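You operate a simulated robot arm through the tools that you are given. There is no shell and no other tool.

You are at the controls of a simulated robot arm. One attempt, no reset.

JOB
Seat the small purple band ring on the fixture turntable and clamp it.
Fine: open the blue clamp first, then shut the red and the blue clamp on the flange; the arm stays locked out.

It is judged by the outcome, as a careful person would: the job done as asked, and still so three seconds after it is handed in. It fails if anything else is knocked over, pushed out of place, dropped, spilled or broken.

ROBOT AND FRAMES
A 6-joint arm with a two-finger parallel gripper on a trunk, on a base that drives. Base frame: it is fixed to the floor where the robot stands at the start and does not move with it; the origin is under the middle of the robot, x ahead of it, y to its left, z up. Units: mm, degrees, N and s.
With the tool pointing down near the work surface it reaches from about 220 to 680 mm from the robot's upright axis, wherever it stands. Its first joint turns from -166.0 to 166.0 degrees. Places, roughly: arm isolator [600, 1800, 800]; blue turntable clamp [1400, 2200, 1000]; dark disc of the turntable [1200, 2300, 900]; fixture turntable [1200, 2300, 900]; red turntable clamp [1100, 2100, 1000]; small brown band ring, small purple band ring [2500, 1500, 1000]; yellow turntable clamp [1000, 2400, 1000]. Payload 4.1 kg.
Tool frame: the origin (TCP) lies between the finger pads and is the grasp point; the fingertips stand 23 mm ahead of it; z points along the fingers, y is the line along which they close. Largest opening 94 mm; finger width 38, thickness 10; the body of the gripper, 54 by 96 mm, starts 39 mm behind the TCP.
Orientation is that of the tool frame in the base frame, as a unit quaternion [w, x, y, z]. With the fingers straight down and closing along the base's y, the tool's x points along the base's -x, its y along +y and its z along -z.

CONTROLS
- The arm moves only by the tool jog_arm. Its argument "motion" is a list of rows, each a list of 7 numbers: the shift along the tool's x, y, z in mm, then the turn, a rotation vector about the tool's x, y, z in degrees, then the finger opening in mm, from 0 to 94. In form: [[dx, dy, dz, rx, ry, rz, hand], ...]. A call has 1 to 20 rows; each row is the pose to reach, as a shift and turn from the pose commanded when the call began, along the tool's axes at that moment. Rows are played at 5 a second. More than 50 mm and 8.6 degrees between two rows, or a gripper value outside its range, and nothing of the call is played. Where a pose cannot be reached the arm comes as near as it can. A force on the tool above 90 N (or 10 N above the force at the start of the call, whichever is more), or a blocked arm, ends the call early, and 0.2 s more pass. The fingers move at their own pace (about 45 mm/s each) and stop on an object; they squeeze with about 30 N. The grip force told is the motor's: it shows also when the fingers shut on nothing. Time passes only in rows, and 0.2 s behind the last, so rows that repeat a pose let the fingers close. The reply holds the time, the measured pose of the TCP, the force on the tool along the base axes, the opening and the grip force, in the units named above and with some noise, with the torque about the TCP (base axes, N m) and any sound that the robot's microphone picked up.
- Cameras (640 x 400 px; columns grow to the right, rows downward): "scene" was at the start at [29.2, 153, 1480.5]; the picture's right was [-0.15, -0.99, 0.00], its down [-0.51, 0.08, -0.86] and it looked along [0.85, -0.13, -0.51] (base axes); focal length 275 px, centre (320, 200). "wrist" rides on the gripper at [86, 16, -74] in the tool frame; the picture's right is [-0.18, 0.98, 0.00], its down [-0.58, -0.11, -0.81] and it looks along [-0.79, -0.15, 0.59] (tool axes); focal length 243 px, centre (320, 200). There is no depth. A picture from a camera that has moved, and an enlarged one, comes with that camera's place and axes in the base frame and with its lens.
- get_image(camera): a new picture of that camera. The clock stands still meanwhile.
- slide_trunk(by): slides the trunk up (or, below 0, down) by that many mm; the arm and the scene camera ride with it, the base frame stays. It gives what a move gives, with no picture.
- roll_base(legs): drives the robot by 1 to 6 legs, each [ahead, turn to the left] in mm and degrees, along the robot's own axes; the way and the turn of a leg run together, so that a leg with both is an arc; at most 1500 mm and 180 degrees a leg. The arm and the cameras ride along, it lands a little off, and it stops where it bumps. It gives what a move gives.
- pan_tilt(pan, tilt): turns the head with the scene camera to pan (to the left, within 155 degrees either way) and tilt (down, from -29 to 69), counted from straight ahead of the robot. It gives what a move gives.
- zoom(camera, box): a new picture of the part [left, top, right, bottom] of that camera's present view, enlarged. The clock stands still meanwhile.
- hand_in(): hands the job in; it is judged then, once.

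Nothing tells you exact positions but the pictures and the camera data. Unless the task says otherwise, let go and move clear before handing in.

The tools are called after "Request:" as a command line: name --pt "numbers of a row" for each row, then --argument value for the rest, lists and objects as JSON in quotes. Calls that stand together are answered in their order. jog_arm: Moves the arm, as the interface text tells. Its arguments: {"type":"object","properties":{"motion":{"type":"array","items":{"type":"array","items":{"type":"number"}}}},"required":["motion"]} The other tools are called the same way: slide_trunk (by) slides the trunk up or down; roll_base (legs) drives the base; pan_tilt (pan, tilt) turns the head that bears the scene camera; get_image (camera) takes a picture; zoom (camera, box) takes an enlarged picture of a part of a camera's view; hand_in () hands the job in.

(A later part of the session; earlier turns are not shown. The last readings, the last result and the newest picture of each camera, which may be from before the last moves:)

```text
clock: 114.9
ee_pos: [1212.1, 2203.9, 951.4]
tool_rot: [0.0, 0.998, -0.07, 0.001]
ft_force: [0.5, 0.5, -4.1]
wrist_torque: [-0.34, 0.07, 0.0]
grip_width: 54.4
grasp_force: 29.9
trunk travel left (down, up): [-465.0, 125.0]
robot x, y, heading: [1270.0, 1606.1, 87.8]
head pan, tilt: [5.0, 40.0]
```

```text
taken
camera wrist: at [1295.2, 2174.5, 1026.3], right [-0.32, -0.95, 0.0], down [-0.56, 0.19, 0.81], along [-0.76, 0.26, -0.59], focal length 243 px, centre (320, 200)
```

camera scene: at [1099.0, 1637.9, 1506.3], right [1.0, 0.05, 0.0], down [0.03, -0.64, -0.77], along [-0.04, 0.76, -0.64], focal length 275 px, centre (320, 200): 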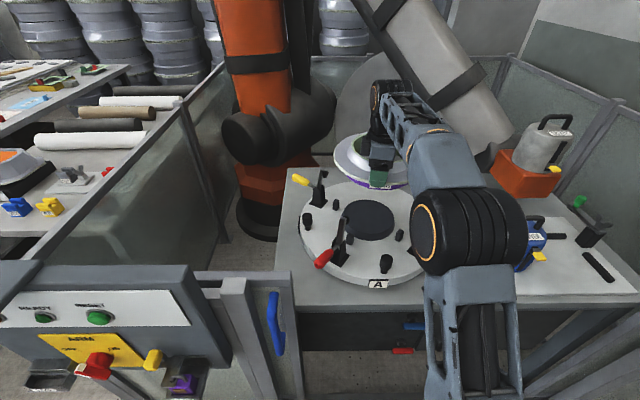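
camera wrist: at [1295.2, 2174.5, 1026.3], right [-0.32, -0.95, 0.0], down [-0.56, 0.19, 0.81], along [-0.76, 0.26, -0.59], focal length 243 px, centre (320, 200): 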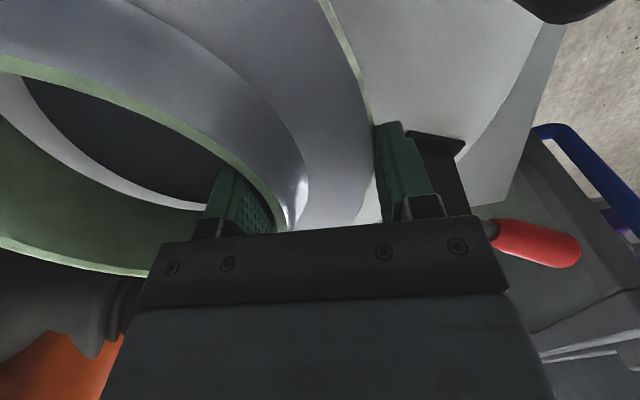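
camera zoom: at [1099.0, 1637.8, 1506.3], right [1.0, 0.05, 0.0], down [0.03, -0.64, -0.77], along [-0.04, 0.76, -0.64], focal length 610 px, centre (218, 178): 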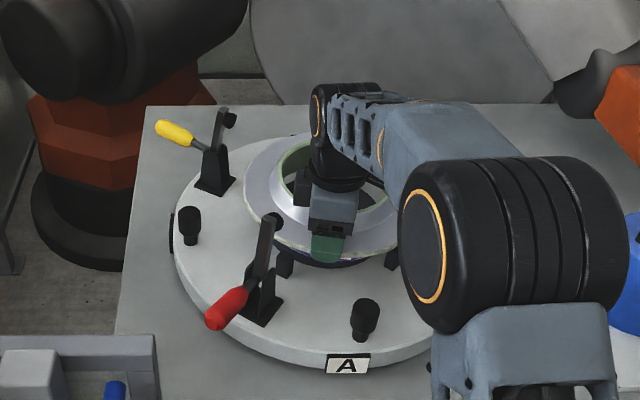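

Request:
jog_arm --pt "0 0 4 0 0 0 0" --pt "0 0 8 0 0 0 0" --pt "0 0 12 0 0 0 0" --pt "0 0 15 0 0 0 0"

Request:
zoom --camera "scene" --box '[300, 150, 428, 260]'

Request:
get_image --camera "wrist"

```text
clock: 115.9
ee_pos: [1210.6, 2202.6, 937.6]
tool_rot: [-0.001, 0.998, -0.07, 0.0]
ft_force: [-10.0, -11.6, 6.4]
wrist_torque: [-0.64, 0.86, 0.64]
grip_width: 54.5
grasp_force: 30.9
trunk travel left (down, up): [-465.0, 125.0]
robot x, y, heading: [1270.2, 1606.3, 87.9]
head pan, tilt: [5.0, 40.0]
```

```text
3.64 times, centred on (364, 205) of scene
camera zoom: at [1097.9, 1634.9, 1506.4], right [1.0, 0.05, 0.0], down [0.03, -0.64, -0.77], along [-0.04, 0.77, -0.64], focal length 999 px, centre (160, 182)
```

zoom: 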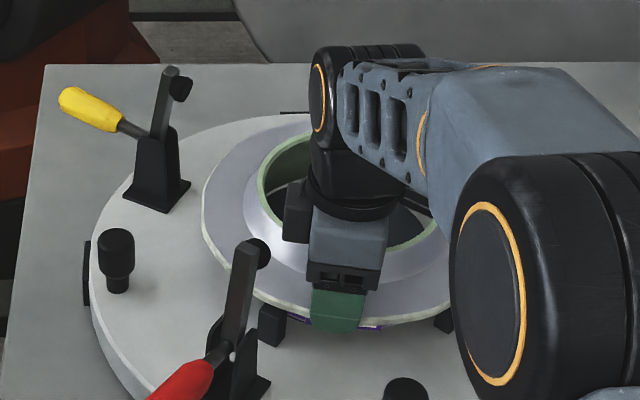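

```text
taken
camera wrist: at [1293.9, 2173.0, 1012.8], right [-0.32, -0.95, 0.0], down [-0.56, 0.19, 0.81], along [-0.77, 0.26, -0.59], focal length 243 px, centre (320, 200)
```

wrist: 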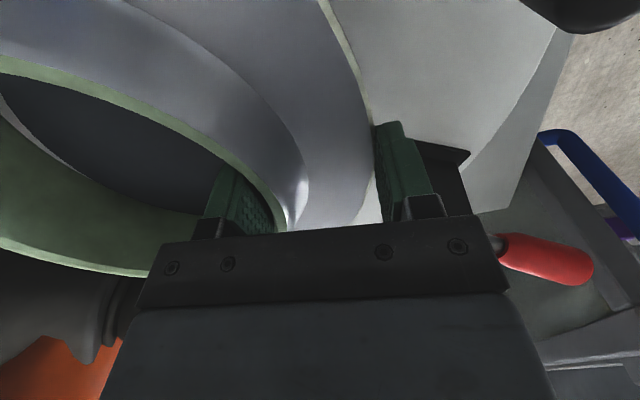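

Light contact with the disc pushes the ring toward −x,−y, so I'll shift a few mm that way and keep lowering.

Request:
jog_arm --pt "-1.3 1.7 -2 0 0 0 0" --pt "-2.6 3.4 -2 0 0 0 0" --pt "-2.6 3.4 0 0 0 0 0" --pt "-2.6 3.4 0 0 0 0 0"

```text
clock: 116.9
ee_pos: [1208.8, 2200.9, 936.3]
tool_rot: [0.0, 0.998, -0.07, 0.0]
ft_force: [0.9, 0.1, -4.5]
wrist_torque: [-0.36, 0.03, -0.03]
grip_width: 54.1
grasp_force: 29.7
trunk travel left (down, up): [-465.0, 125.0]
robot x, y, heading: [1270.6, 1608.6, 87.7]
head pan, tilt: [5.0, 40.0]
```

Request:
jog_arm --pt "0 0 3 0 0 0 0" --pt "0 0 6 0 0 0 0" --pt "0 0 8 0 0 0 0"

```text
clock: 117.7
ee_pos: [1208.8, 2200.5, 929.9]
tool_rot: [-0.001, 0.998, -0.069, -0.001]
ft_force: [-2.9, -1.9, 0.8]
wrist_torque: [-0.55, 0.31, 0.25]
grip_width: 54.0
grasp_force: 29.7
trunk travel left (down, up): [-465.0, 125.0]
robot x, y, heading: [1271.8, 1605.9, 87.6]
head pan, tilt: [5.0, 40.0]
```

Request:
jog_arm --pt "-1 0.8 -1 0 0 0 0" --pt "-2 1.6 -1 0 0 0 0" --pt "-2 1.6 2 0 0 0 0" --pt "-2 1.6 4 0 0 0 0"

Request:
zoom --camera "scene" --box '[300, 150, 428, 260]'

Request:
get_image --camera "wrist"

```text
clock: 118.7
ee_pos: [1207.1, 2199.9, 929.5]
tool_rot: [-0.005, 0.998, -0.069, -0.001]
ft_force: [0.5, 1.7, 22.6]
wrist_torque: [-0.58, 0.57, 0.06]
grip_width: 54.5
grasp_force: 29.9
trunk travel left (down, up): [-465.0, 125.0]
robot x, y, heading: [1271.4, 1608.0, 87.7]
head pan, tilt: [5.0, 40.0]
```

```text
3.64 times, centred on (364, 205) of scene
camera zoom: at [1099.4, 1635.6, 1506.8], right [1.0, 0.05, 0.0], down [0.03, -0.64, -0.77], along [-0.04, 0.77, -0.64], focal length 999 px, centre (160, 182)
```

zoom: 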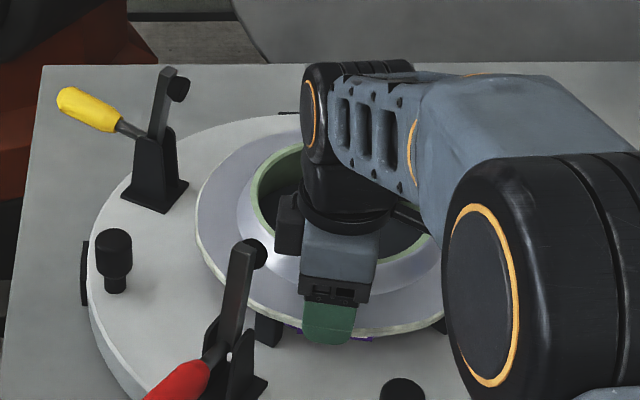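

```text
taken
camera wrist: at [1290.6, 2169.8, 1002.7], right [-0.32, -0.95, -0.01], down [-0.56, 0.18, 0.81], along [-0.76, 0.26, -0.59], focal length 243 px, centre (320, 200)
```

wrist: 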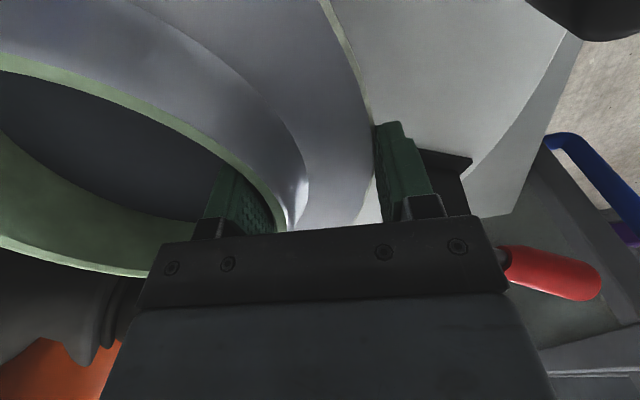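

Request:
zoom --camera "scene" --box '[330, 200, 410, 250]'

Request:
pan_tilt --pan -15 --tilt 40

Request:
get_image --camera "scene"

```text
8.00 times, centred on (370, 225) of scene
camera zoom: at [1099.4, 1635.6, 1506.8], right [1.0, 0.05, 0.0], down [0.03, -0.64, -0.77], along [-0.04, 0.77, -0.64], focal length 2198 px, centre (-80, 0)
```

zoom: 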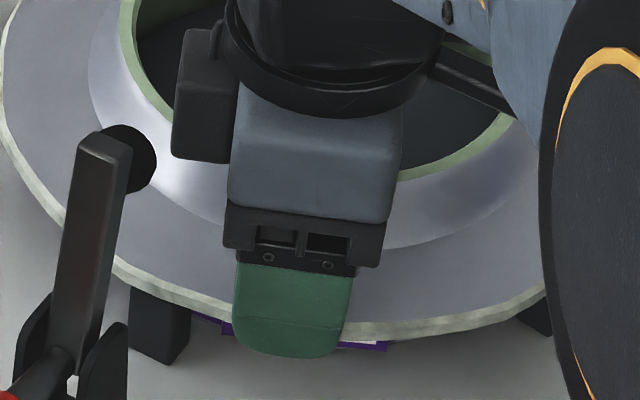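

```text
clock: 119.5
ee_pos: [1207.9, 2198.7, 927.4]
tool_rot: [-0.002, 0.998, -0.07, -0.001]
ft_force: [3.2, 8.9, 26.9]
wrist_torque: [-0.31, 0.38, -0.06]
grip_width: 53.5
grasp_force: 29.6
trunk travel left (down, up): [-465.0, 125.0]
robot x, y, heading: [1275.5, 1606.9, 88.1]
head pan, tilt: [-15.0, 40.0]
```

```text
taken
camera scene: at [1129.1, 1632.5, 1506.6], right [0.96, -0.29, 0.0], down [-0.19, -0.61, -0.77], along [0.22, 0.73, -0.64], focal length 275 px, centre (320, 200)
```

scene: 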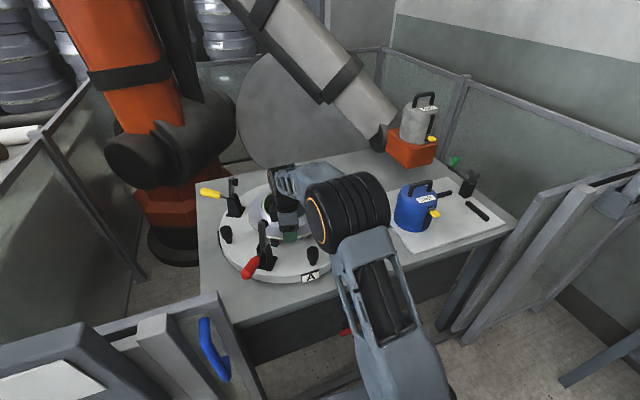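

There is a firm vertical stop without side load at about the expected seat height. I'll relax the push, then open the fingers a little and check.

Request:
jog_arm --pt "0 0 -1.5 0 0 0 0" --pt "0 0 -2.5 0 0 0 0" --pt "0 0 -2.5 0 0 0 0"

Request:
jog_arm --pt "0 0 0 0 0 0 60" --pt "0 0 0 0 0 0 66" --pt "0 0 0 0 0 0 72" --pt "0 0 0 0 0 0 72"

Request:
get_image --camera "wrist"

Request:
zoom --camera "scene" --box '[190, 160, 350, 290]'

```text
clock: 120.3
ee_pos: [1207.1, 2199.5, 927.8]
tool_rot: [0.001, 0.998, -0.069, 0.0]
ft_force: [3.2, 4.3, 8.9]
wrist_torque: [-0.4, 0.3, -0.07]
grip_width: 53.2
grasp_force: 30.3
trunk travel left (down, up): [-465.0, 125.0]
robot x, y, heading: [1268.8, 1610.4, 87.9]
head pan, tilt: [-15.0, 40.0]
```

```text
clock: 121.3
ee_pos: [1207.6, 2198.5, 928.1]
tool_rot: [-0.001, 0.998, -0.07, -0.001]
ft_force: [-0.1, 0.0, -0.1]
wrist_torque: [0.0, 0.0, -0.03]
grip_width: 71.6
grasp_force: 0.1
trunk travel left (down, up): [-465.0, 125.0]
robot x, y, heading: [1273.3, 1610.3, 87.8]
head pan, tilt: [-15.0, 40.0]
```

```text
taken
camera wrist: at [1290.4, 2170.3, 1002.1], right [-0.32, -0.95, 0.0], down [-0.56, 0.19, 0.81], along [-0.76, 0.26, -0.59], focal length 243 px, centre (320, 200)
```

wrist: 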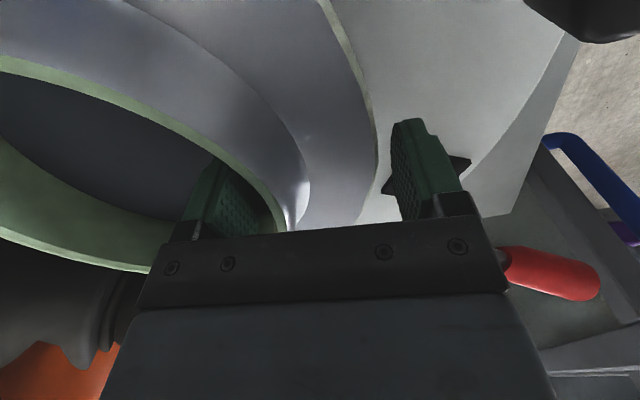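

```text
3.08 times, centred on (270, 225) of scene
camera zoom: at [1128.3, 1633.7, 1506.3], right [0.96, -0.29, 0.0], down [-0.19, -0.61, -0.77], along [0.23, 0.73, -0.64], focal length 845 px, centre (474, 123)
```

zoom: 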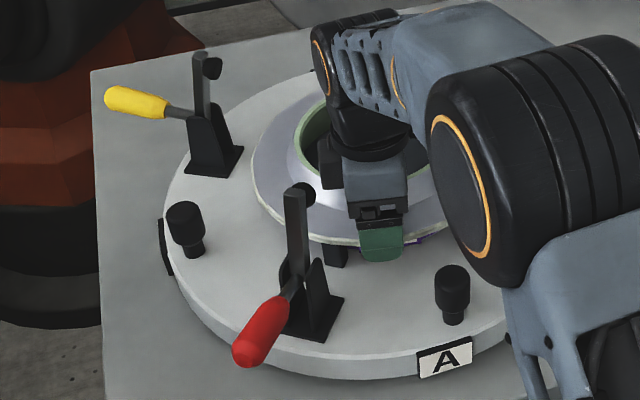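

Request:
jog_arm --pt "0 0 -15 0 0 0 72" --pt "0 0 -40 0 0 0 72" --pt "0 0 -80 0 0 0 72" --pt "0 0 -120 0 0 0 72" --pt "0 0 -160 0 0 0 72" --pt "0 0 -200 0 0 0 72"

Request:
zoom --camera "scene" --box '[190, 160, 350, 290]'

Request:
get_image --camera "wrist"

```text
clock: 122.7
ee_pos: [1206.9, 2200.0, 1130.1]
tool_rot: [0.0, 0.998, -0.069, 0.001]
ft_force: [0.0, 0.3, 0.4]
wrist_torque: [-0.03, 0.0, 0.0]
grip_width: 71.9
grasp_force: 0.0
trunk travel left (down, up): [-465.0, 125.0]
robot x, y, heading: [1271.1, 1606.5, 88.1]
head pan, tilt: [-15.0, 40.0]
```

```text
3.08 times, centred on (270, 225) of scene
camera zoom: at [1128.3, 1633.6, 1506.3], right [0.96, -0.29, 0.0], down [-0.19, -0.61, -0.77], along [0.23, 0.73, -0.64], focal length 845 px, centre (474, 123)
```

zoom: 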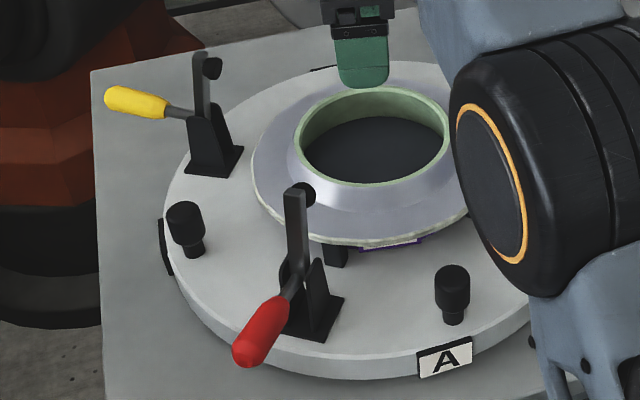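

```text
taken
camera wrist: at [1290.5, 2170.8, 1204.4], right [-0.32, -0.95, 0.0], down [-0.56, 0.19, 0.81], along [-0.76, 0.26, -0.59], focal length 243 px, centre (320, 200)
```

wrist: 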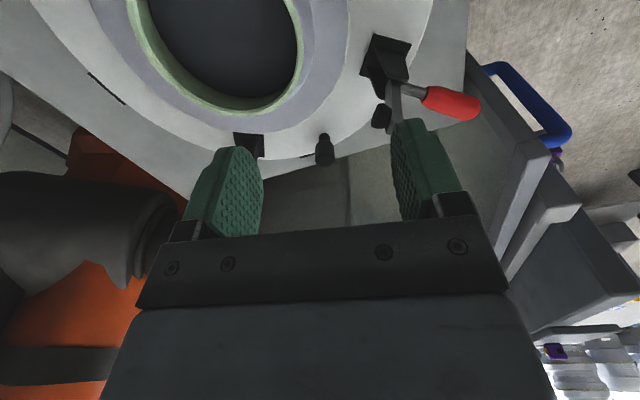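

The ring appears to sit around the disc between the clamps. I'll move the arm over to the blue handle and check the seating with a clear view.

Request:
jog_arm --pt "33 7.6 -5 0 0 5 60" --pt "66 15.2 -10 0 0 10 50" --pt "99 22.8 -10 0 0 15 46" --pt "132 30.4 -10 0 0 20 46" --pt "165 38 -10 0 0 25 46" --pt "198 45.6 -10 0 0 30 46" --pt "230.6 53.4 -10 0 0 35.1 46" --pt "230.6 53.4 -10 0 0 35.1 46"

Request:
pan_tilt --pan 0 --tilt 40

Request:
get_image --camera "scene"

Request:
get_image --camera "wrist"

```text
clock: 124.5
ee_pos: [1428.9, 2113.4, 1135.3]
tool_rot: [-0.001, 0.93, -0.368, -0.001]
ft_force: [0.6, 0.1, -0.3]
wrist_torque: [-0.04, 0.0, 0.0]
grip_width: 46.4
grasp_force: 0.0
trunk travel left (down, up): [-465.0, 125.0]
robot x, y, heading: [1272.9, 1602.8, 87.8]
head pan, tilt: [-15.0, 40.0]
```

```text
clock: 125.3
ee_pos: [1426.3, 2114.6, 1137.0]
tool_rot: [0.0, 0.93, -0.367, -0.001]
ft_force: [-0.7, 0.0, 0.3]
wrist_torque: [0.01, -0.01, -0.01]
grip_width: 46.1
grasp_force: 0.0
trunk travel left (down, up): [-465.0, 125.0]
robot x, y, heading: [1269.0, 1607.3, 87.8]
head pan, tilt: [0.0, 40.0]
```

```text
taken
camera scene: at [1106.6, 1637.4, 1506.3], right [1.0, -0.04, 0.0], down [-0.02, -0.64, -0.77], along [0.03, 0.77, -0.64], focal length 275 px, centre (320, 200)
```

scene: 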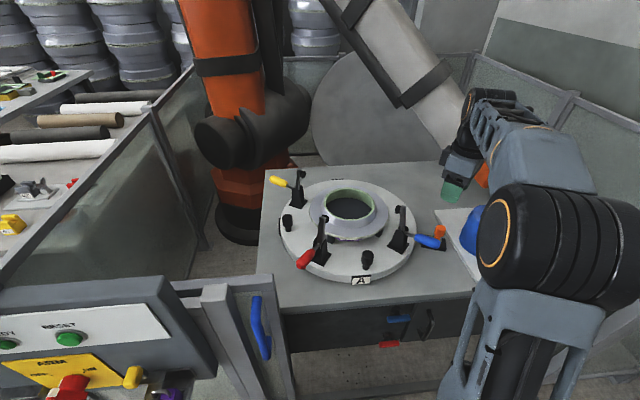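

```text
taken
camera wrist: at [1479.3, 2042.4, 1210.7], right [-0.81, -0.59, 0.0], down [-0.35, 0.48, 0.81], along [-0.48, 0.65, -0.59], focal length 243 px, centre (320, 200)
```

wrist: 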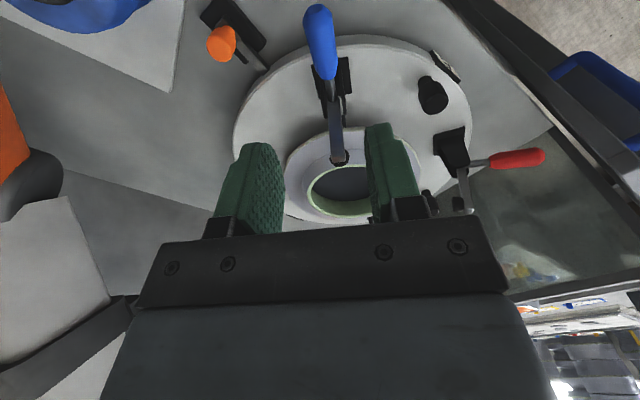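

Request:
zoom --camera "scene" --box '[260, 170, 452, 290]'

Request:
zoom --camera "scene" --box '[300, 210, 404, 275]'

Request:
zoom --camera "wrist" --box '[220, 60, 480, 225]'

```text
3.33 times, centred on (356, 230) of scene
camera zoom: at [1106.6, 1637.4, 1506.3], right [1.0, -0.04, 0.0], down [-0.02, -0.64, -0.77], along [0.03, 0.77, -0.64], focal length 916 px, centre (200, 100)
```

zoom: 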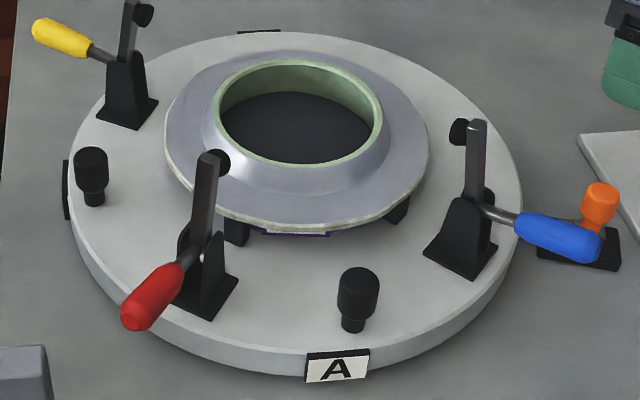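

```text
6.15 times, centred on (352, 242) of scene
camera zoom: at [1106.6, 1637.4, 1506.3], right [1.0, -0.04, 0.0], down [-0.02, -0.64, -0.77], along [0.03, 0.77, -0.64], focal length 1691 px, centre (123, -62)
```

zoom: 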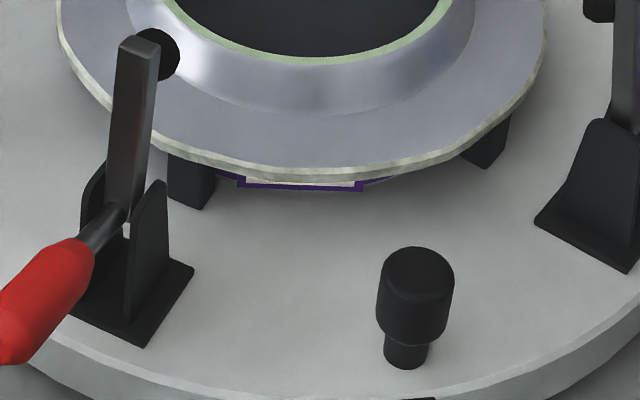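

```text
2.42 times, centred on (350, 142) of wrist
camera zoom: at [1479.3, 2042.4, 1210.7], right [-0.81, -0.59, 0.0], down [-0.35, 0.48, 0.81], along [-0.48, 0.65, -0.59], focal length 588 px, centre (247, 339)
```

zoom: 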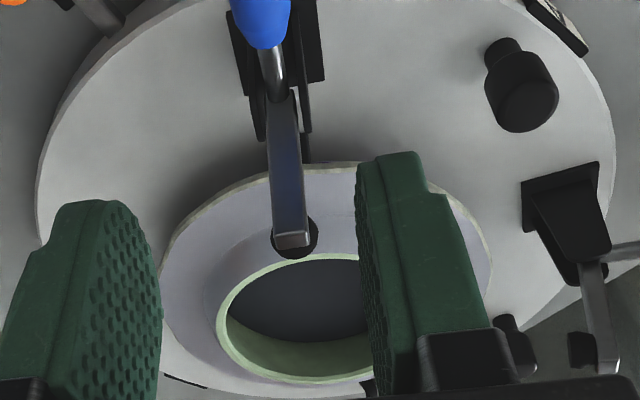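

Height checks (band bottom ≈870 = turntable top) say the ring is seated. Now lowering over the blue handle to swing it back to shut.

Request:
jog_arm --pt "0 0 40 0 0 0 50" --pt "0 0 80 0 0 0 50" --pt "0 0 120 0 0 0 50" --pt "0 0 150 0 0 0 50" --pt "0 0 150 0 0 0 50"

Request:
get_image --camera "wrist"

Request:
zoom --camera "scene" --box '[310, 150, 502, 290]'

```text
clock: 126.5
ee_pos: [1429.2, 2115.7, 986.7]
tool_rot: [-0.001, 0.93, -0.368, 0.0]
ft_force: [0.4, 0.3, 0.8]
wrist_torque: [-0.02, -0.03, 0.01]
grip_width: 49.9
grasp_force: 0.1
trunk travel left (down, up): [-465.0, 125.0]
robot x, y, heading: [1272.3, 1607.8, 87.9]
head pan, tilt: [0.0, 40.0]
```

```text
taken
camera wrist: at [1480.8, 2042.4, 1061.1], right [-0.81, -0.59, 0.0], down [-0.35, 0.48, 0.81], along [-0.48, 0.65, -0.59], focal length 243 px, centre (320, 200)
```

wrist: 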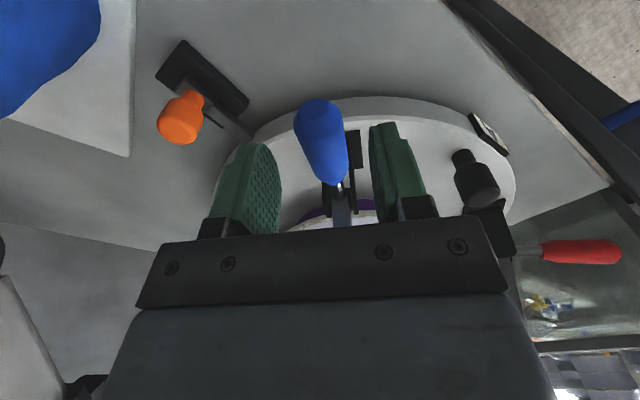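

```text
2.86 times, centred on (406, 220) of scene
camera zoom: at [1106.5, 1637.5, 1506.3], right [1.0, -0.04, 0.0], down [-0.02, -0.64, -0.77], along [0.03, 0.77, -0.64], focal length 785 px, centre (74, 143)
```

zoom: 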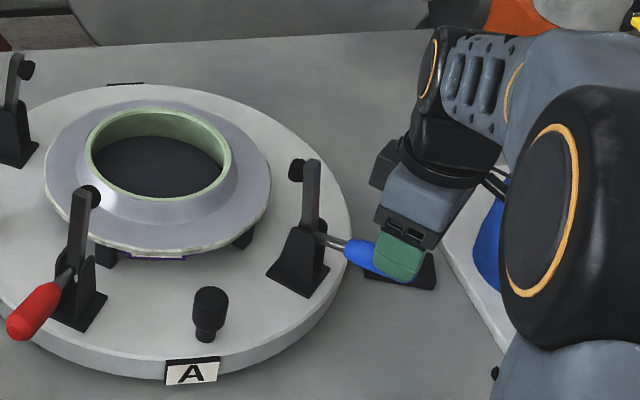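

Request:
jog_arm --pt "0 0 25 0 0 0 50" --pt "0 0 45 0 0 0 50" --pt "0 0 57 0 0 0 50" --pt "0 0 57 0 0 0 30" --pt "0 0 57 0 0 0 10" --pt "0 0 57 0 0 0 0" --pt "0 0 57 0 0 0 0"

Request:
get_image --camera "wrist"

```text
clock: 128.1
ee_pos: [1428.6, 2114.5, 929.7]
tool_rot: [-0.001, 0.931, -0.366, 0.001]
ft_force: [2.3, 2.2, 0.7]
wrist_torque: [-0.13, 0.28, 1.52]
grip_width: 28.4
grasp_force: 44.9
trunk travel left (down, up): [-465.0, 125.0]
robot x, y, heading: [1274.2, 1605.1, 87.9]
head pan, tilt: [0.0, 40.0]
```

```text
taken
camera wrist: at [1480.1, 2042.4, 1004.8], right [-0.8, -0.59, 0.0], down [-0.35, 0.47, 0.81], along [-0.48, 0.65, -0.59], focal length 243 px, centre (320, 200)
```

wrist: 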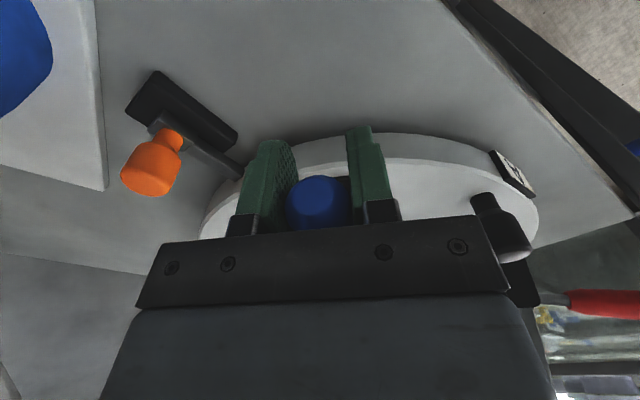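

Gripped at 28.4 mm. Swinging the blue handle up along the reverse arc, first half.

Request:
jog_arm --pt "-0.4 0 -8 0 0 0 0" --pt "-1.3 0 -15.3 0 0 0 0" --pt "-3 0 -22.8 0 0 0 0" --pt "-5.3 0 -30.1 0 0 0 0" --pt "-8.2 0 -37.2 0 0 0 0" --pt "-11.8 0 -44 0 0 0 0" --pt "-16 0 -50.5 0 0 0 0" --pt "-20.6 0 -56.6 0 0 0 0"

Request:
zoom --camera "scene" --box '[310, 150, 502, 290]'

```text
clock: 129.9
ee_pos: [1412.7, 2128.5, 986.2]
tool_rot: [0.001, 0.93, -0.367, 0.0]
ft_force: [1.9, -7.7, -16.4]
wrist_torque: [-1.66, -0.44, 1.29]
grip_width: 28.8
grasp_force: 44.8
trunk travel left (down, up): [-465.0, 125.0]
robot x, y, heading: [1274.5, 1603.4, 87.8]
head pan, tilt: [0.0, 40.0]
```

```text
2.86 times, centred on (406, 220) of scene
camera zoom: at [1107.1, 1637.8, 1506.4], right [1.0, -0.04, 0.0], down [-0.02, -0.64, -0.77], along [0.03, 0.77, -0.64], focal length 785 px, centre (74, 143)
```

zoom: 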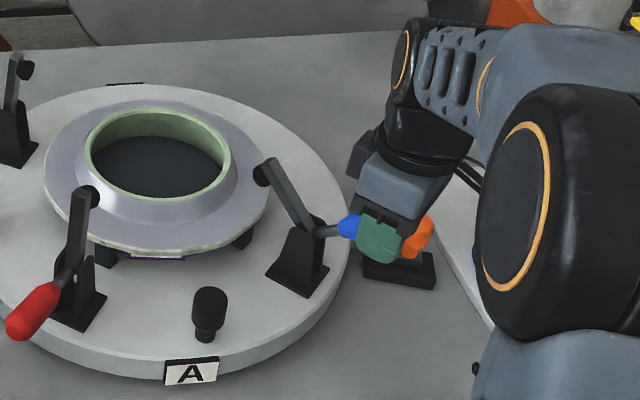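

Request:
jog_arm --pt "-5.3 0 -5.7 0 0 0 0" --pt "-10.8 0 -10.8 0 0 0 0" --pt "-17 0 -15.4 0 0 0 0" --pt "-23.4 0 -19.6 0 0 0 0" --pt "-30 0 -23.2 0 0 0 0" --pt "-37 0 -26 0 0 0 0" --pt "-44.6 0 -28.4 0 0 0 0" --pt "-52.1 0 -30 0 0 0 0"

Request:
zoom --camera "scene" --box '[310, 150, 502, 290]'

Request:
get_image --camera "wrist"

```text
clock: 131.7
ee_pos: [1376.2, 2162.7, 1019.5]
tool_rot: [-0.002, 0.93, -0.368, -0.001]
ft_force: [12.0, -10.9, 4.8]
wrist_torque: [-1.91, -0.08, 0.41]
grip_width: 28.6
grasp_force: 45.1
trunk travel left (down, up): [-465.0, 125.0]
robot x, y, heading: [1271.6, 1608.6, 87.9]
head pan, tilt: [0.0, 40.0]
```

```text
2.86 times, centred on (406, 220) of scene
camera zoom: at [1108.2, 1635.7, 1506.8], right [1.0, -0.04, 0.0], down [-0.02, -0.64, -0.77], along [0.03, 0.77, -0.64], focal length 785 px, centre (74, 143)
```

zoom: 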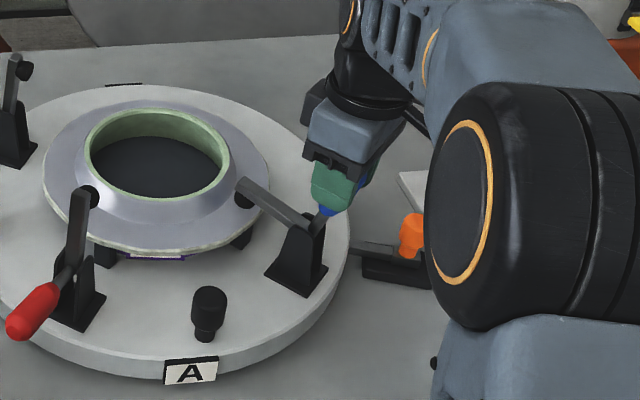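

```text
taken
camera wrist: at [1427.9, 2090.2, 1093.4], right [-0.81, -0.59, 0.0], down [-0.35, 0.47, 0.81], along [-0.48, 0.65, -0.59], focal length 243 px, centre (320, 200)
```

wrist: 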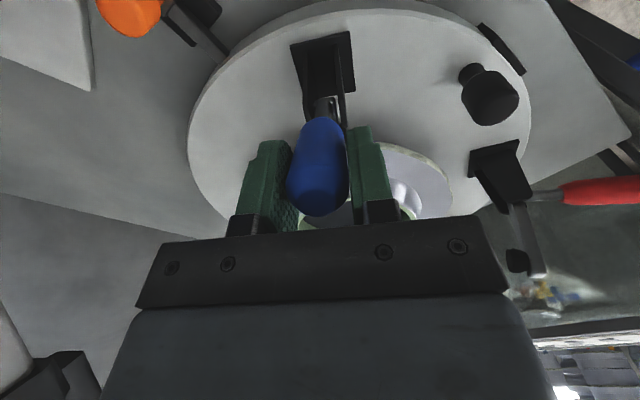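

Request:
jog_arm --pt "-4 0 -0.6 0 0 0 0" --pt "-8 0 -1 0 0 0 0" --pt "-12 0 -1.3 0 0 0 0" --pt "-15.3 0 -1.4 0 0 0 0"

Request:
zoom --camera "scene" --box '[310, 150, 502, 290]'

```text
clock: 132.7
ee_pos: [1363.4, 2172.1, 1019.6]
tool_rot: [-0.003, 0.93, -0.367, -0.001]
ft_force: [9.6, -9.9, 14.3]
wrist_torque: [-1.95, -0.12, 0.25]
grip_width: 28.5
grasp_force: 45.1
trunk travel left (down, up): [-465.0, 125.0]
robot x, y, heading: [1271.3, 1611.6, 87.9]
head pan, tilt: [0.0, 40.0]
```

```text
2.86 times, centred on (406, 220) of scene
camera zoom: at [1107.7, 1635.1, 1506.6], right [1.0, -0.04, 0.0], down [-0.02, -0.64, -0.77], along [0.03, 0.77, -0.64], focal length 785 px, centre (74, 143)
```

zoom: 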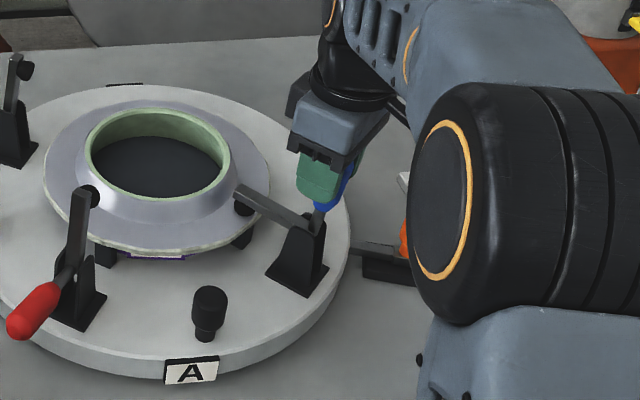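

Request:
zoom --camera "scene" --box '[380, 200, 440, 240]'

Request:
get_image --camera "wrist"

```text
10.00 times, centred on (410, 220) of scene
camera zoom: at [1107.7, 1635.1, 1506.6], right [1.0, -0.04, 0.0], down [-0.02, -0.64, -0.77], along [0.03, 0.77, -0.64], focal length 2747 px, centre (-580, 0)
```

zoom: 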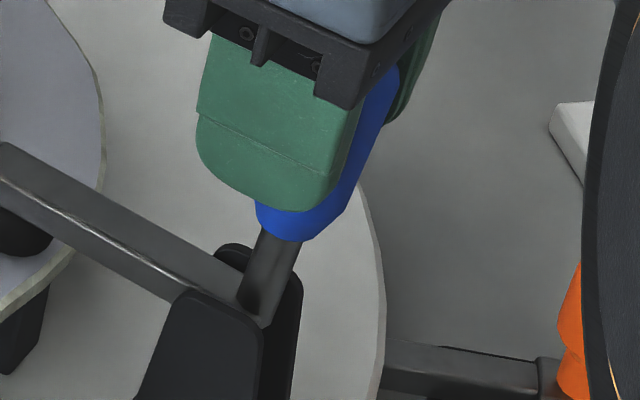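

```text
taken
camera wrist: at [1416.1, 2100.7, 1094.1], right [-0.81, -0.59, 0.0], down [-0.35, 0.47, 0.81], along [-0.48, 0.65, -0.59], focal length 243 px, centre (320, 200)
```

wrist: 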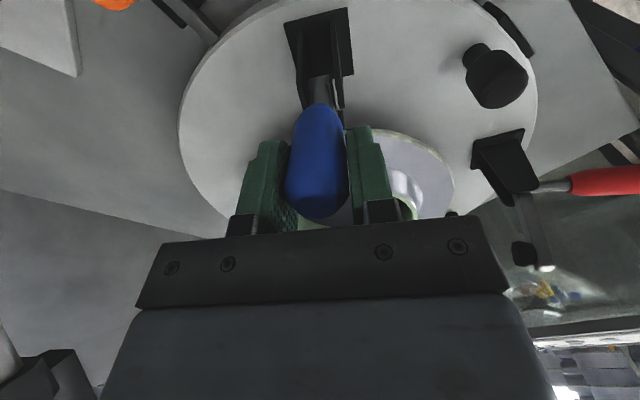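

Request:
jog_arm --pt "-2 0 0 0 0 0 0" --pt "-4 0 0 0 0 0 0" --pt "-4 0 0 0 0 0 0"

Request:
zoom --camera "scene" --box '[360, 190, 432, 240]'

```text
clock: 133.5
ee_pos: [1360.6, 2175.8, 1019.1]
tool_rot: [-0.002, 0.93, -0.367, -0.002]
ft_force: [8.8, -9.3, 13.3]
wrist_torque: [-1.55, -0.38, 0.1]
grip_width: 28.5
grasp_force: 44.8
trunk travel left (down, up): [-465.0, 125.0]
robot x, y, heading: [1273.0, 1606.9, 87.7]
head pan, tilt: [0.0, 40.0]
```

```text
8.00 times, centred on (396, 215) of scene
camera zoom: at [1107.6, 1635.2, 1506.5], right [1.0, -0.04, 0.0], down [-0.02, -0.64, -0.77], along [0.03, 0.77, -0.64], focal length 2198 px, centre (-288, 80)
```

zoom: 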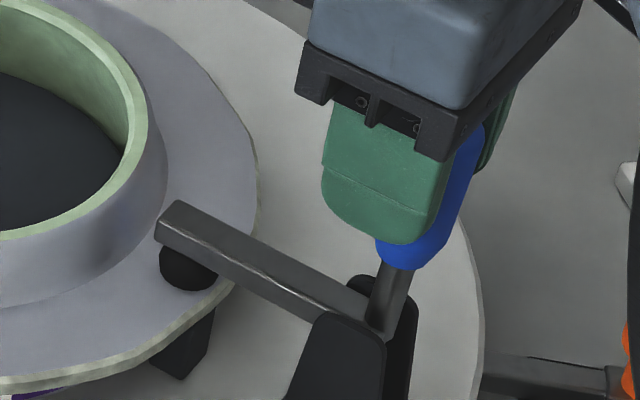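

Request:
jog_arm --pt "-2 0 0 0 0 0 0" --pt "-4 0 0 0 0 0 0" --pt "-6 0 0.3 0 0 0 0" --pt "-6 0 0.3 0 0 0 0"

Request:
zoom --camera "scene" --box '[360, 190, 432, 240]'

```text
clock: 134.5
ee_pos: [1360.6, 2178.4, 1019.9]
tool_rot: [-0.002, 0.93, -0.368, -0.001]
ft_force: [22.7, -19.5, 13.3]
wrist_torque: [-1.04, 0.12, -0.1]
grip_width: 28.4
grasp_force: 44.8
trunk travel left (down, up): [-465.0, 125.0]
robot x, y, heading: [1271.7, 1607.4, 87.6]
head pan, tilt: [0.0, 40.0]
```

```text
8.00 times, centred on (396, 215) of scene
camera zoom: at [1110.2, 1633.9, 1506.8], right [1.0, -0.04, 0.0], down [-0.03, -0.64, -0.77], along [0.03, 0.77, -0.64], focal length 2198 px, centre (-288, 80)
```

zoom: 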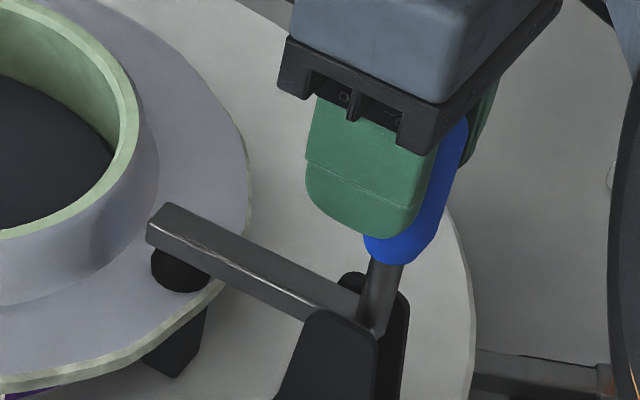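

Force has risen to a stop, so the blue clamp seems shut. Releasing and rising to inspect.

Request:
jog_arm --pt "0 0 0 0 0 0 40" --pt "0 0 0 0 0 0 54" --pt "0 0 0 0 0 0 54" --pt "0 0 -30 0 0 0 54" --pt "0 0 -70 0 0 0 54" --pt "0 0 -110 0 0 0 54" --pt "0 0 -110 0 0 0 54"

Request:
zoom --camera "scene" --box '[260, 160, 452, 290]'

Request:
zoom --camera "scene" --box '[360, 190, 432, 240]'

Request:
get_image --camera "wrist"

```text
clock: 136.1
ee_pos: [1357.3, 2182.1, 1126.5]
tool_rot: [0.0, 0.93, -0.367, -0.002]
ft_force: [0.5, 1.3, 0.1]
wrist_torque: [0.0, 0.03, -0.05]
grip_width: 53.9
grasp_force: 0.0
trunk travel left (down, up): [-465.0, 125.0]
robot x, y, heading: [1276.3, 1607.0, 87.9]
head pan, tilt: [0.0, 40.0]
```

```text
3.08 times, centred on (356, 225) of scene
camera zoom: at [1106.8, 1637.3, 1506.3], right [1.0, -0.04, 0.0], down [-0.02, -0.64, -0.77], along [0.03, 0.77, -0.64], focal length 845 px, centre (209, 123)
```

zoom: 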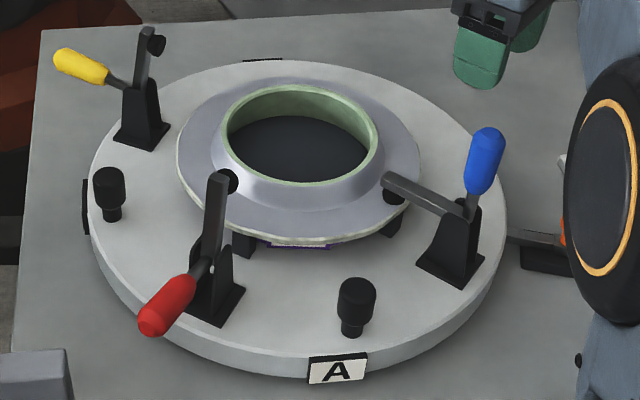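

```text
8.00 times, centred on (396, 215) of scene
camera zoom: at [1106.8, 1637.3, 1506.3], right [1.0, -0.04, 0.0], down [-0.02, -0.64, -0.77], along [0.03, 0.77, -0.64], focal length 2198 px, centre (-288, 80)
```

zoom: 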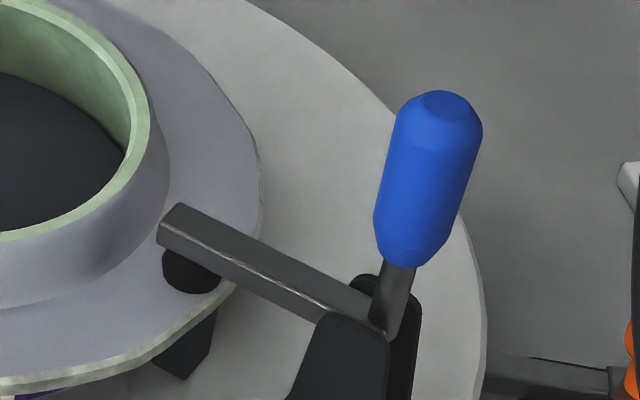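

```text
taken
camera wrist: at [1408.3, 2110.3, 1201.4], right [-0.81, -0.59, 0.0], down [-0.35, 0.48, 0.81], along [-0.48, 0.65, -0.59], focal length 243 px, centre (320, 200)
```

wrist: 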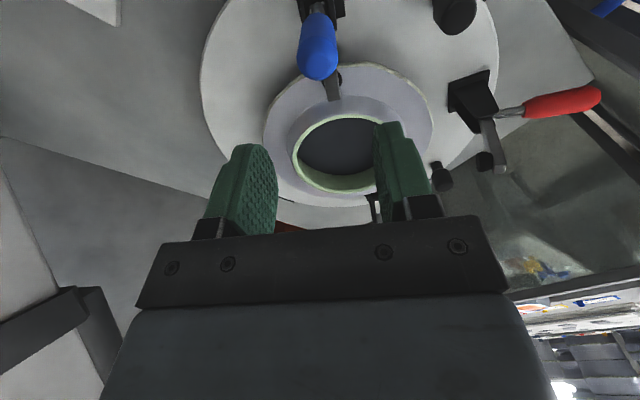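

Blue is shut with its nose on the flange. Now the red clamp: I'll rotate the tool and hover over its open handle, watching the gate frame next to it.

Request:
jog_arm --pt "-12.2 25.9 -1 0 0 7.73 56" --pt "-24.4 51.8 -2 0 0 15.46 56" --pt "-36.6 77.7 -3 0 0 23.2 56" --pt "-48.8 103.6 -4 0 0 30.9 56" --pt "-61 129.5 -5 0 0 38.65 56" --pt "-73.3 155.3 -5 0 0 46.4 56" --pt "-85.5 181.2 -5 0 0 54.1 56" --pt "-97.7 207.1 -5 0 0 61.8 56" --pt "-109.9 233 -5 0 0 69.6 56" --pt "-122.1 258.9 -5 0 0 77.3 56" --pt "-122.1 258.9 -5 0 0 77.3 56"

Request:
pan_tilt --pan 10 --tilt 45

Request:
get_image --camera "scene"

Request:
get_image --camera "wrist"

```text
clock: 138.5
ee_pos: [1089.6, 2077.2, 1132.7]
tool_rot: [0.0, -0.497, 0.868, 0.002]
ft_force: [-0.4, 0.6, -0.1]
wrist_torque: [-0.02, -0.03, -0.01]
grip_width: 56.1
grasp_force: 0.1
trunk travel left (down, up): [-465.0, 125.0]
robot x, y, heading: [1270.8, 1607.9, 87.8]
head pan, tilt: [0.0, 40.0]
```

```text
clock: 139.2
ee_pos: [1089.2, 2077.6, 1132.2]
tool_rot: [0.0, -0.497, 0.868, 0.001]
ft_force: [0.1, -0.4, -0.5]
wrist_torque: [0.0, 0.03, 0.0]
grip_width: 56.0
grasp_force: 0.1
trunk travel left (down, up): [-465.0, 125.0]
robot x, y, heading: [1272.8, 1606.2, 88.1]
head pan, tilt: [10.0, 45.0]
```

```text
taken
camera scene: at [1092.4, 1633.0, 1499.1], right [0.99, 0.14, 0.0], down [0.1, -0.7, -0.71], along [-0.1, 0.7, -0.71], focal length 275 px, centre (320, 200)
```

scene: 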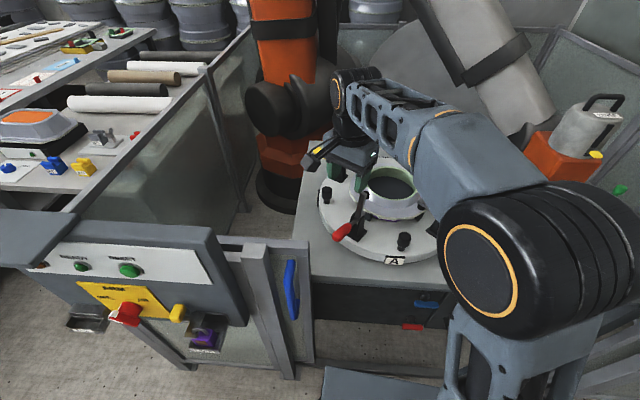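

```text
taken
camera wrist: at [1031.7, 2009.8, 1206.9], right [-0.75, 0.66, 0.0], down [0.39, 0.45, 0.81], along [0.53, 0.61, -0.59], focal length 243 px, centre (320, 200)
```

wrist: 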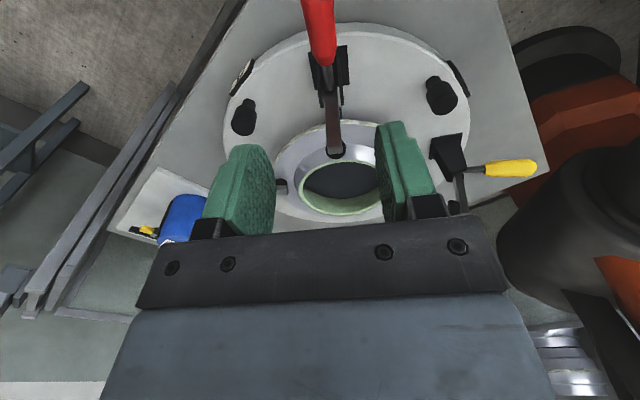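

Request:
zoom --camera "scene" --box '[200, 200, 392, 320]'

Request:
slide_trunk --by 110

Request:
zoom --camera "scene" --box '[200, 220, 392, 340]'

```text
3.33 times, centred on (296, 260) of scene
camera zoom: at [1092.4, 1633.0, 1499.1], right [0.99, 0.14, 0.0], down [0.1, -0.7, -0.71], along [-0.1, 0.7, -0.71], focal length 916 px, centre (400, 0)
```

zoom: 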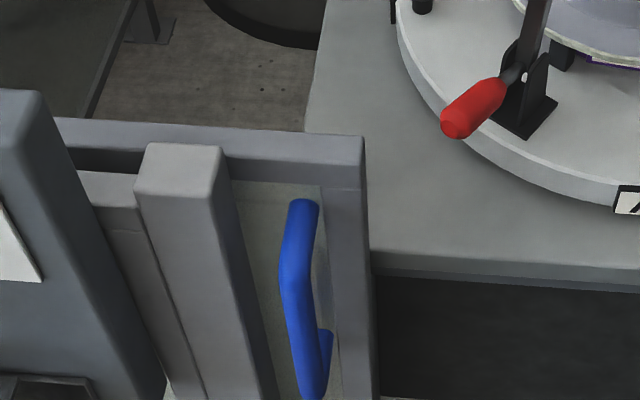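

```text
clock: 140.6
ee_pos: [1090.4, 2077.5, 1242.3]
tool_rot: [0.002, -0.497, 0.868, 0.0]
ft_force: [-0.7, 0.6, 0.3]
wrist_torque: [0.0, 0.05, 0.01]
grip_width: 56.2
grasp_force: 0.0
trunk travel left (down, up): [-575.0, 15.0]
robot x, y, heading: [1272.7, 1607.9, 87.8]
head pan, tilt: [10.0, 45.0]
```

```text
3.33 times, centred on (296, 280) of scene
camera zoom: at [1092.3, 1633.0, 1609.0], right [0.99, 0.14, 0.0], down [0.1, -0.7, -0.71], along [-0.1, 0.7, -0.71], focal length 916 px, centre (400, -67)
```

zoom: 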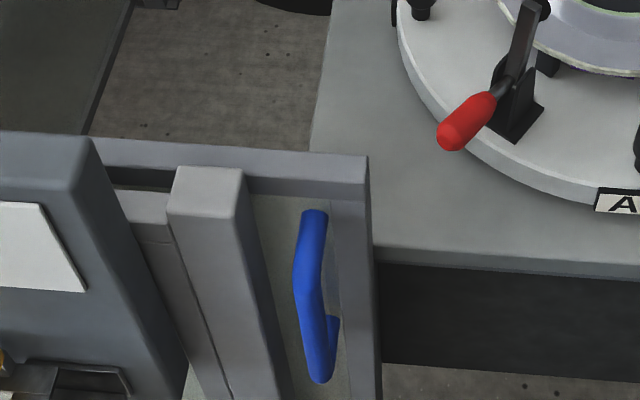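

The gate frame's top corner is at about (1014,2007,983), close to where the wrist camera would come, so I'll grip the red handle nearer its pivot and yaw the tool about 8° away from the gate.

Request:
slide_trunk --by -110

Request:
jog_arm --pt "-4 -1 0 0 0 -4 56" --pt "-8.2 -1.9 0 0 0 -7.9 56" --pt "-8.2 -1.9 40 0 0 -7.9 56" --pt "-8.2 -1.9 80 0 0 -7.9 56" --pt "-8.2 -1.9 110 0 0 -7.9 56" --pt "-8.2 -1.9 135 0 0 -7.9 56" --pt "-8.2 -1.9 135 0 0 -7.9 56"

Request:
get_image --camera "scene"

Request:
zoom --camera "scene" --box '[240, 140, 432, 260]'

Request:
get_image --camera "wrist"

```text
clock: 142.1
ee_pos: [1090.7, 2078.2, 1132.4]
tool_rot: [0.0, -0.497, 0.868, 0.002]
ft_force: [-0.3, -0.4, -0.1]
wrist_torque: [-0.03, 0.0, 0.01]
grip_width: 56.1
grasp_force: 0.1
trunk travel left (down, up): [-465.0, 125.0]
robot x, y, heading: [1270.7, 1605.4, 87.8]
head pan, tilt: [10.0, 45.0]
```

```text
clock: 143.7
ee_pos: [1094.2, 2083.7, 998.1]
tool_rot: [0.0, -0.555, 0.832, 0.001]
ft_force: [0.3, -0.8, -0.4]
wrist_torque: [0.0, 0.01, -0.01]
grip_width: 56.0
grasp_force: 0.0
trunk travel left (down, up): [-465.0, 125.0]
robot x, y, heading: [1272.5, 1602.8, 87.9]
head pan, tilt: [10.0, 45.0]
```

```text
taken
camera scene: at [1092.4, 1633.1, 1499.1], right [0.99, 0.14, 0.0], down [0.1, -0.7, -0.71], along [-0.1, 0.7, -0.71], focal length 275 px, centre (320, 200)
```

scene: 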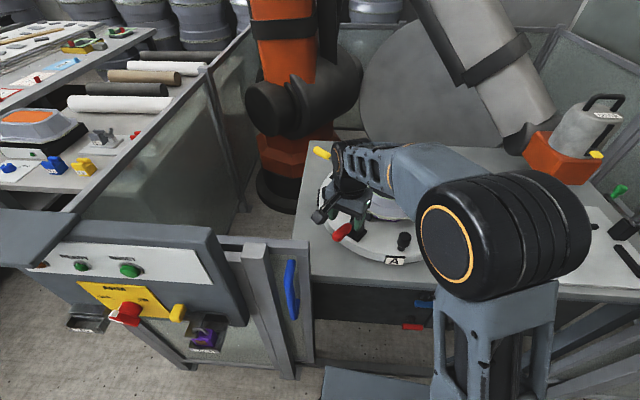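

```text
3.33 times, centred on (336, 200) of scene
camera zoom: at [1092.4, 1633.1, 1499.1], right [0.99, 0.14, 0.0], down [0.1, -0.7, -0.71], along [-0.1, 0.7, -0.71], focal length 916 px, centre (267, 200)
```

zoom: 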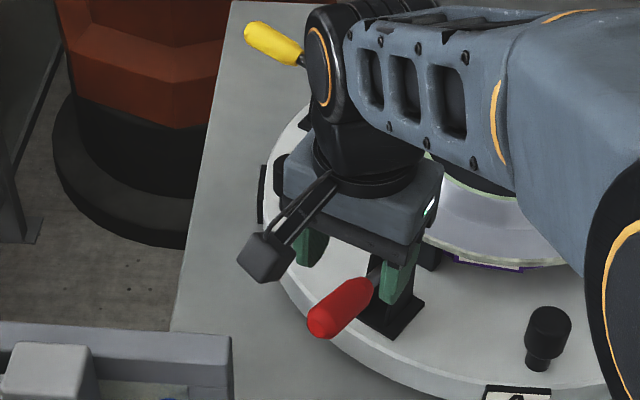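

```text
taken
camera wrist: at [1046.6, 2009.1, 1072.1], right [-0.84, 0.55, 0.0], down [0.32, 0.49, 0.81], along [0.44, 0.68, -0.59], focal length 243 px, centre (320, 200)
```

wrist: 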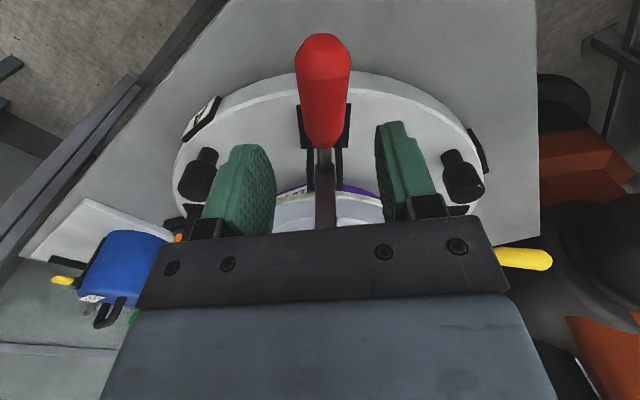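

Request:
jog_arm --pt "0 0 20 0 0 0 56" --pt "0 0 38 0 0 0 56" --pt "0 0 53 0 0 0 56" --pt "0 0 53 0 0 0 56"

Request:
get_image --camera "wrist"

Request:
zoom --camera "scene" --box '[240, 160, 432, 280]'

```text
clock: 144.7
ee_pos: [1095.9, 2082.5, 943.9]
tool_rot: [0.0, -0.556, 0.831, 0.001]
ft_force: [0.3, -0.1, 0.3]
wrist_torque: [0.04, 0.01, 0.05]
grip_width: 55.9
grasp_force: 0.0
trunk travel left (down, up): [-465.0, 125.0]
robot x, y, heading: [1272.4, 1604.7, 87.6]
head pan, tilt: [10.0, 45.0]
```

```text
taken
camera wrist: at [1047.9, 2008.2, 1018.2], right [-0.84, 0.55, 0.0], down [0.32, 0.49, 0.81], along [0.44, 0.68, -0.59], focal length 243 px, centre (320, 200)
```

wrist: 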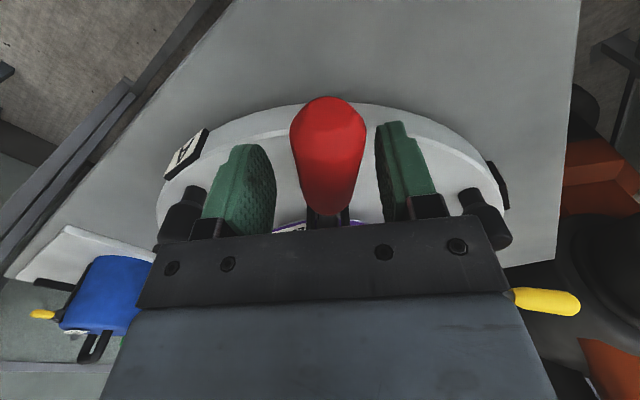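

```text
3.33 times, centred on (336, 220) of scene
camera zoom: at [1092.4, 1633.0, 1499.1], right [0.99, 0.14, 0.0], down [0.1, -0.7, -0.71], along [-0.1, 0.7, -0.71], focal length 916 px, centre (267, 133)
```

zoom: 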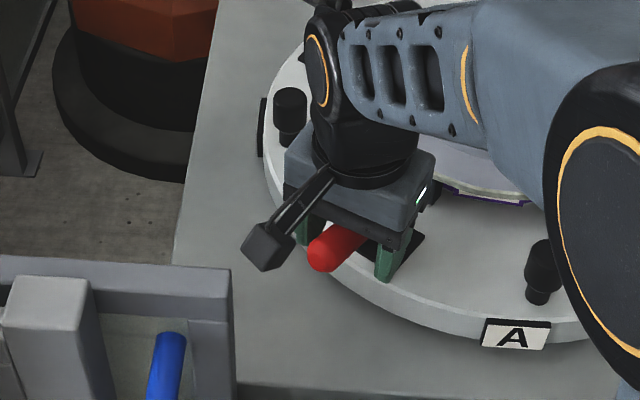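

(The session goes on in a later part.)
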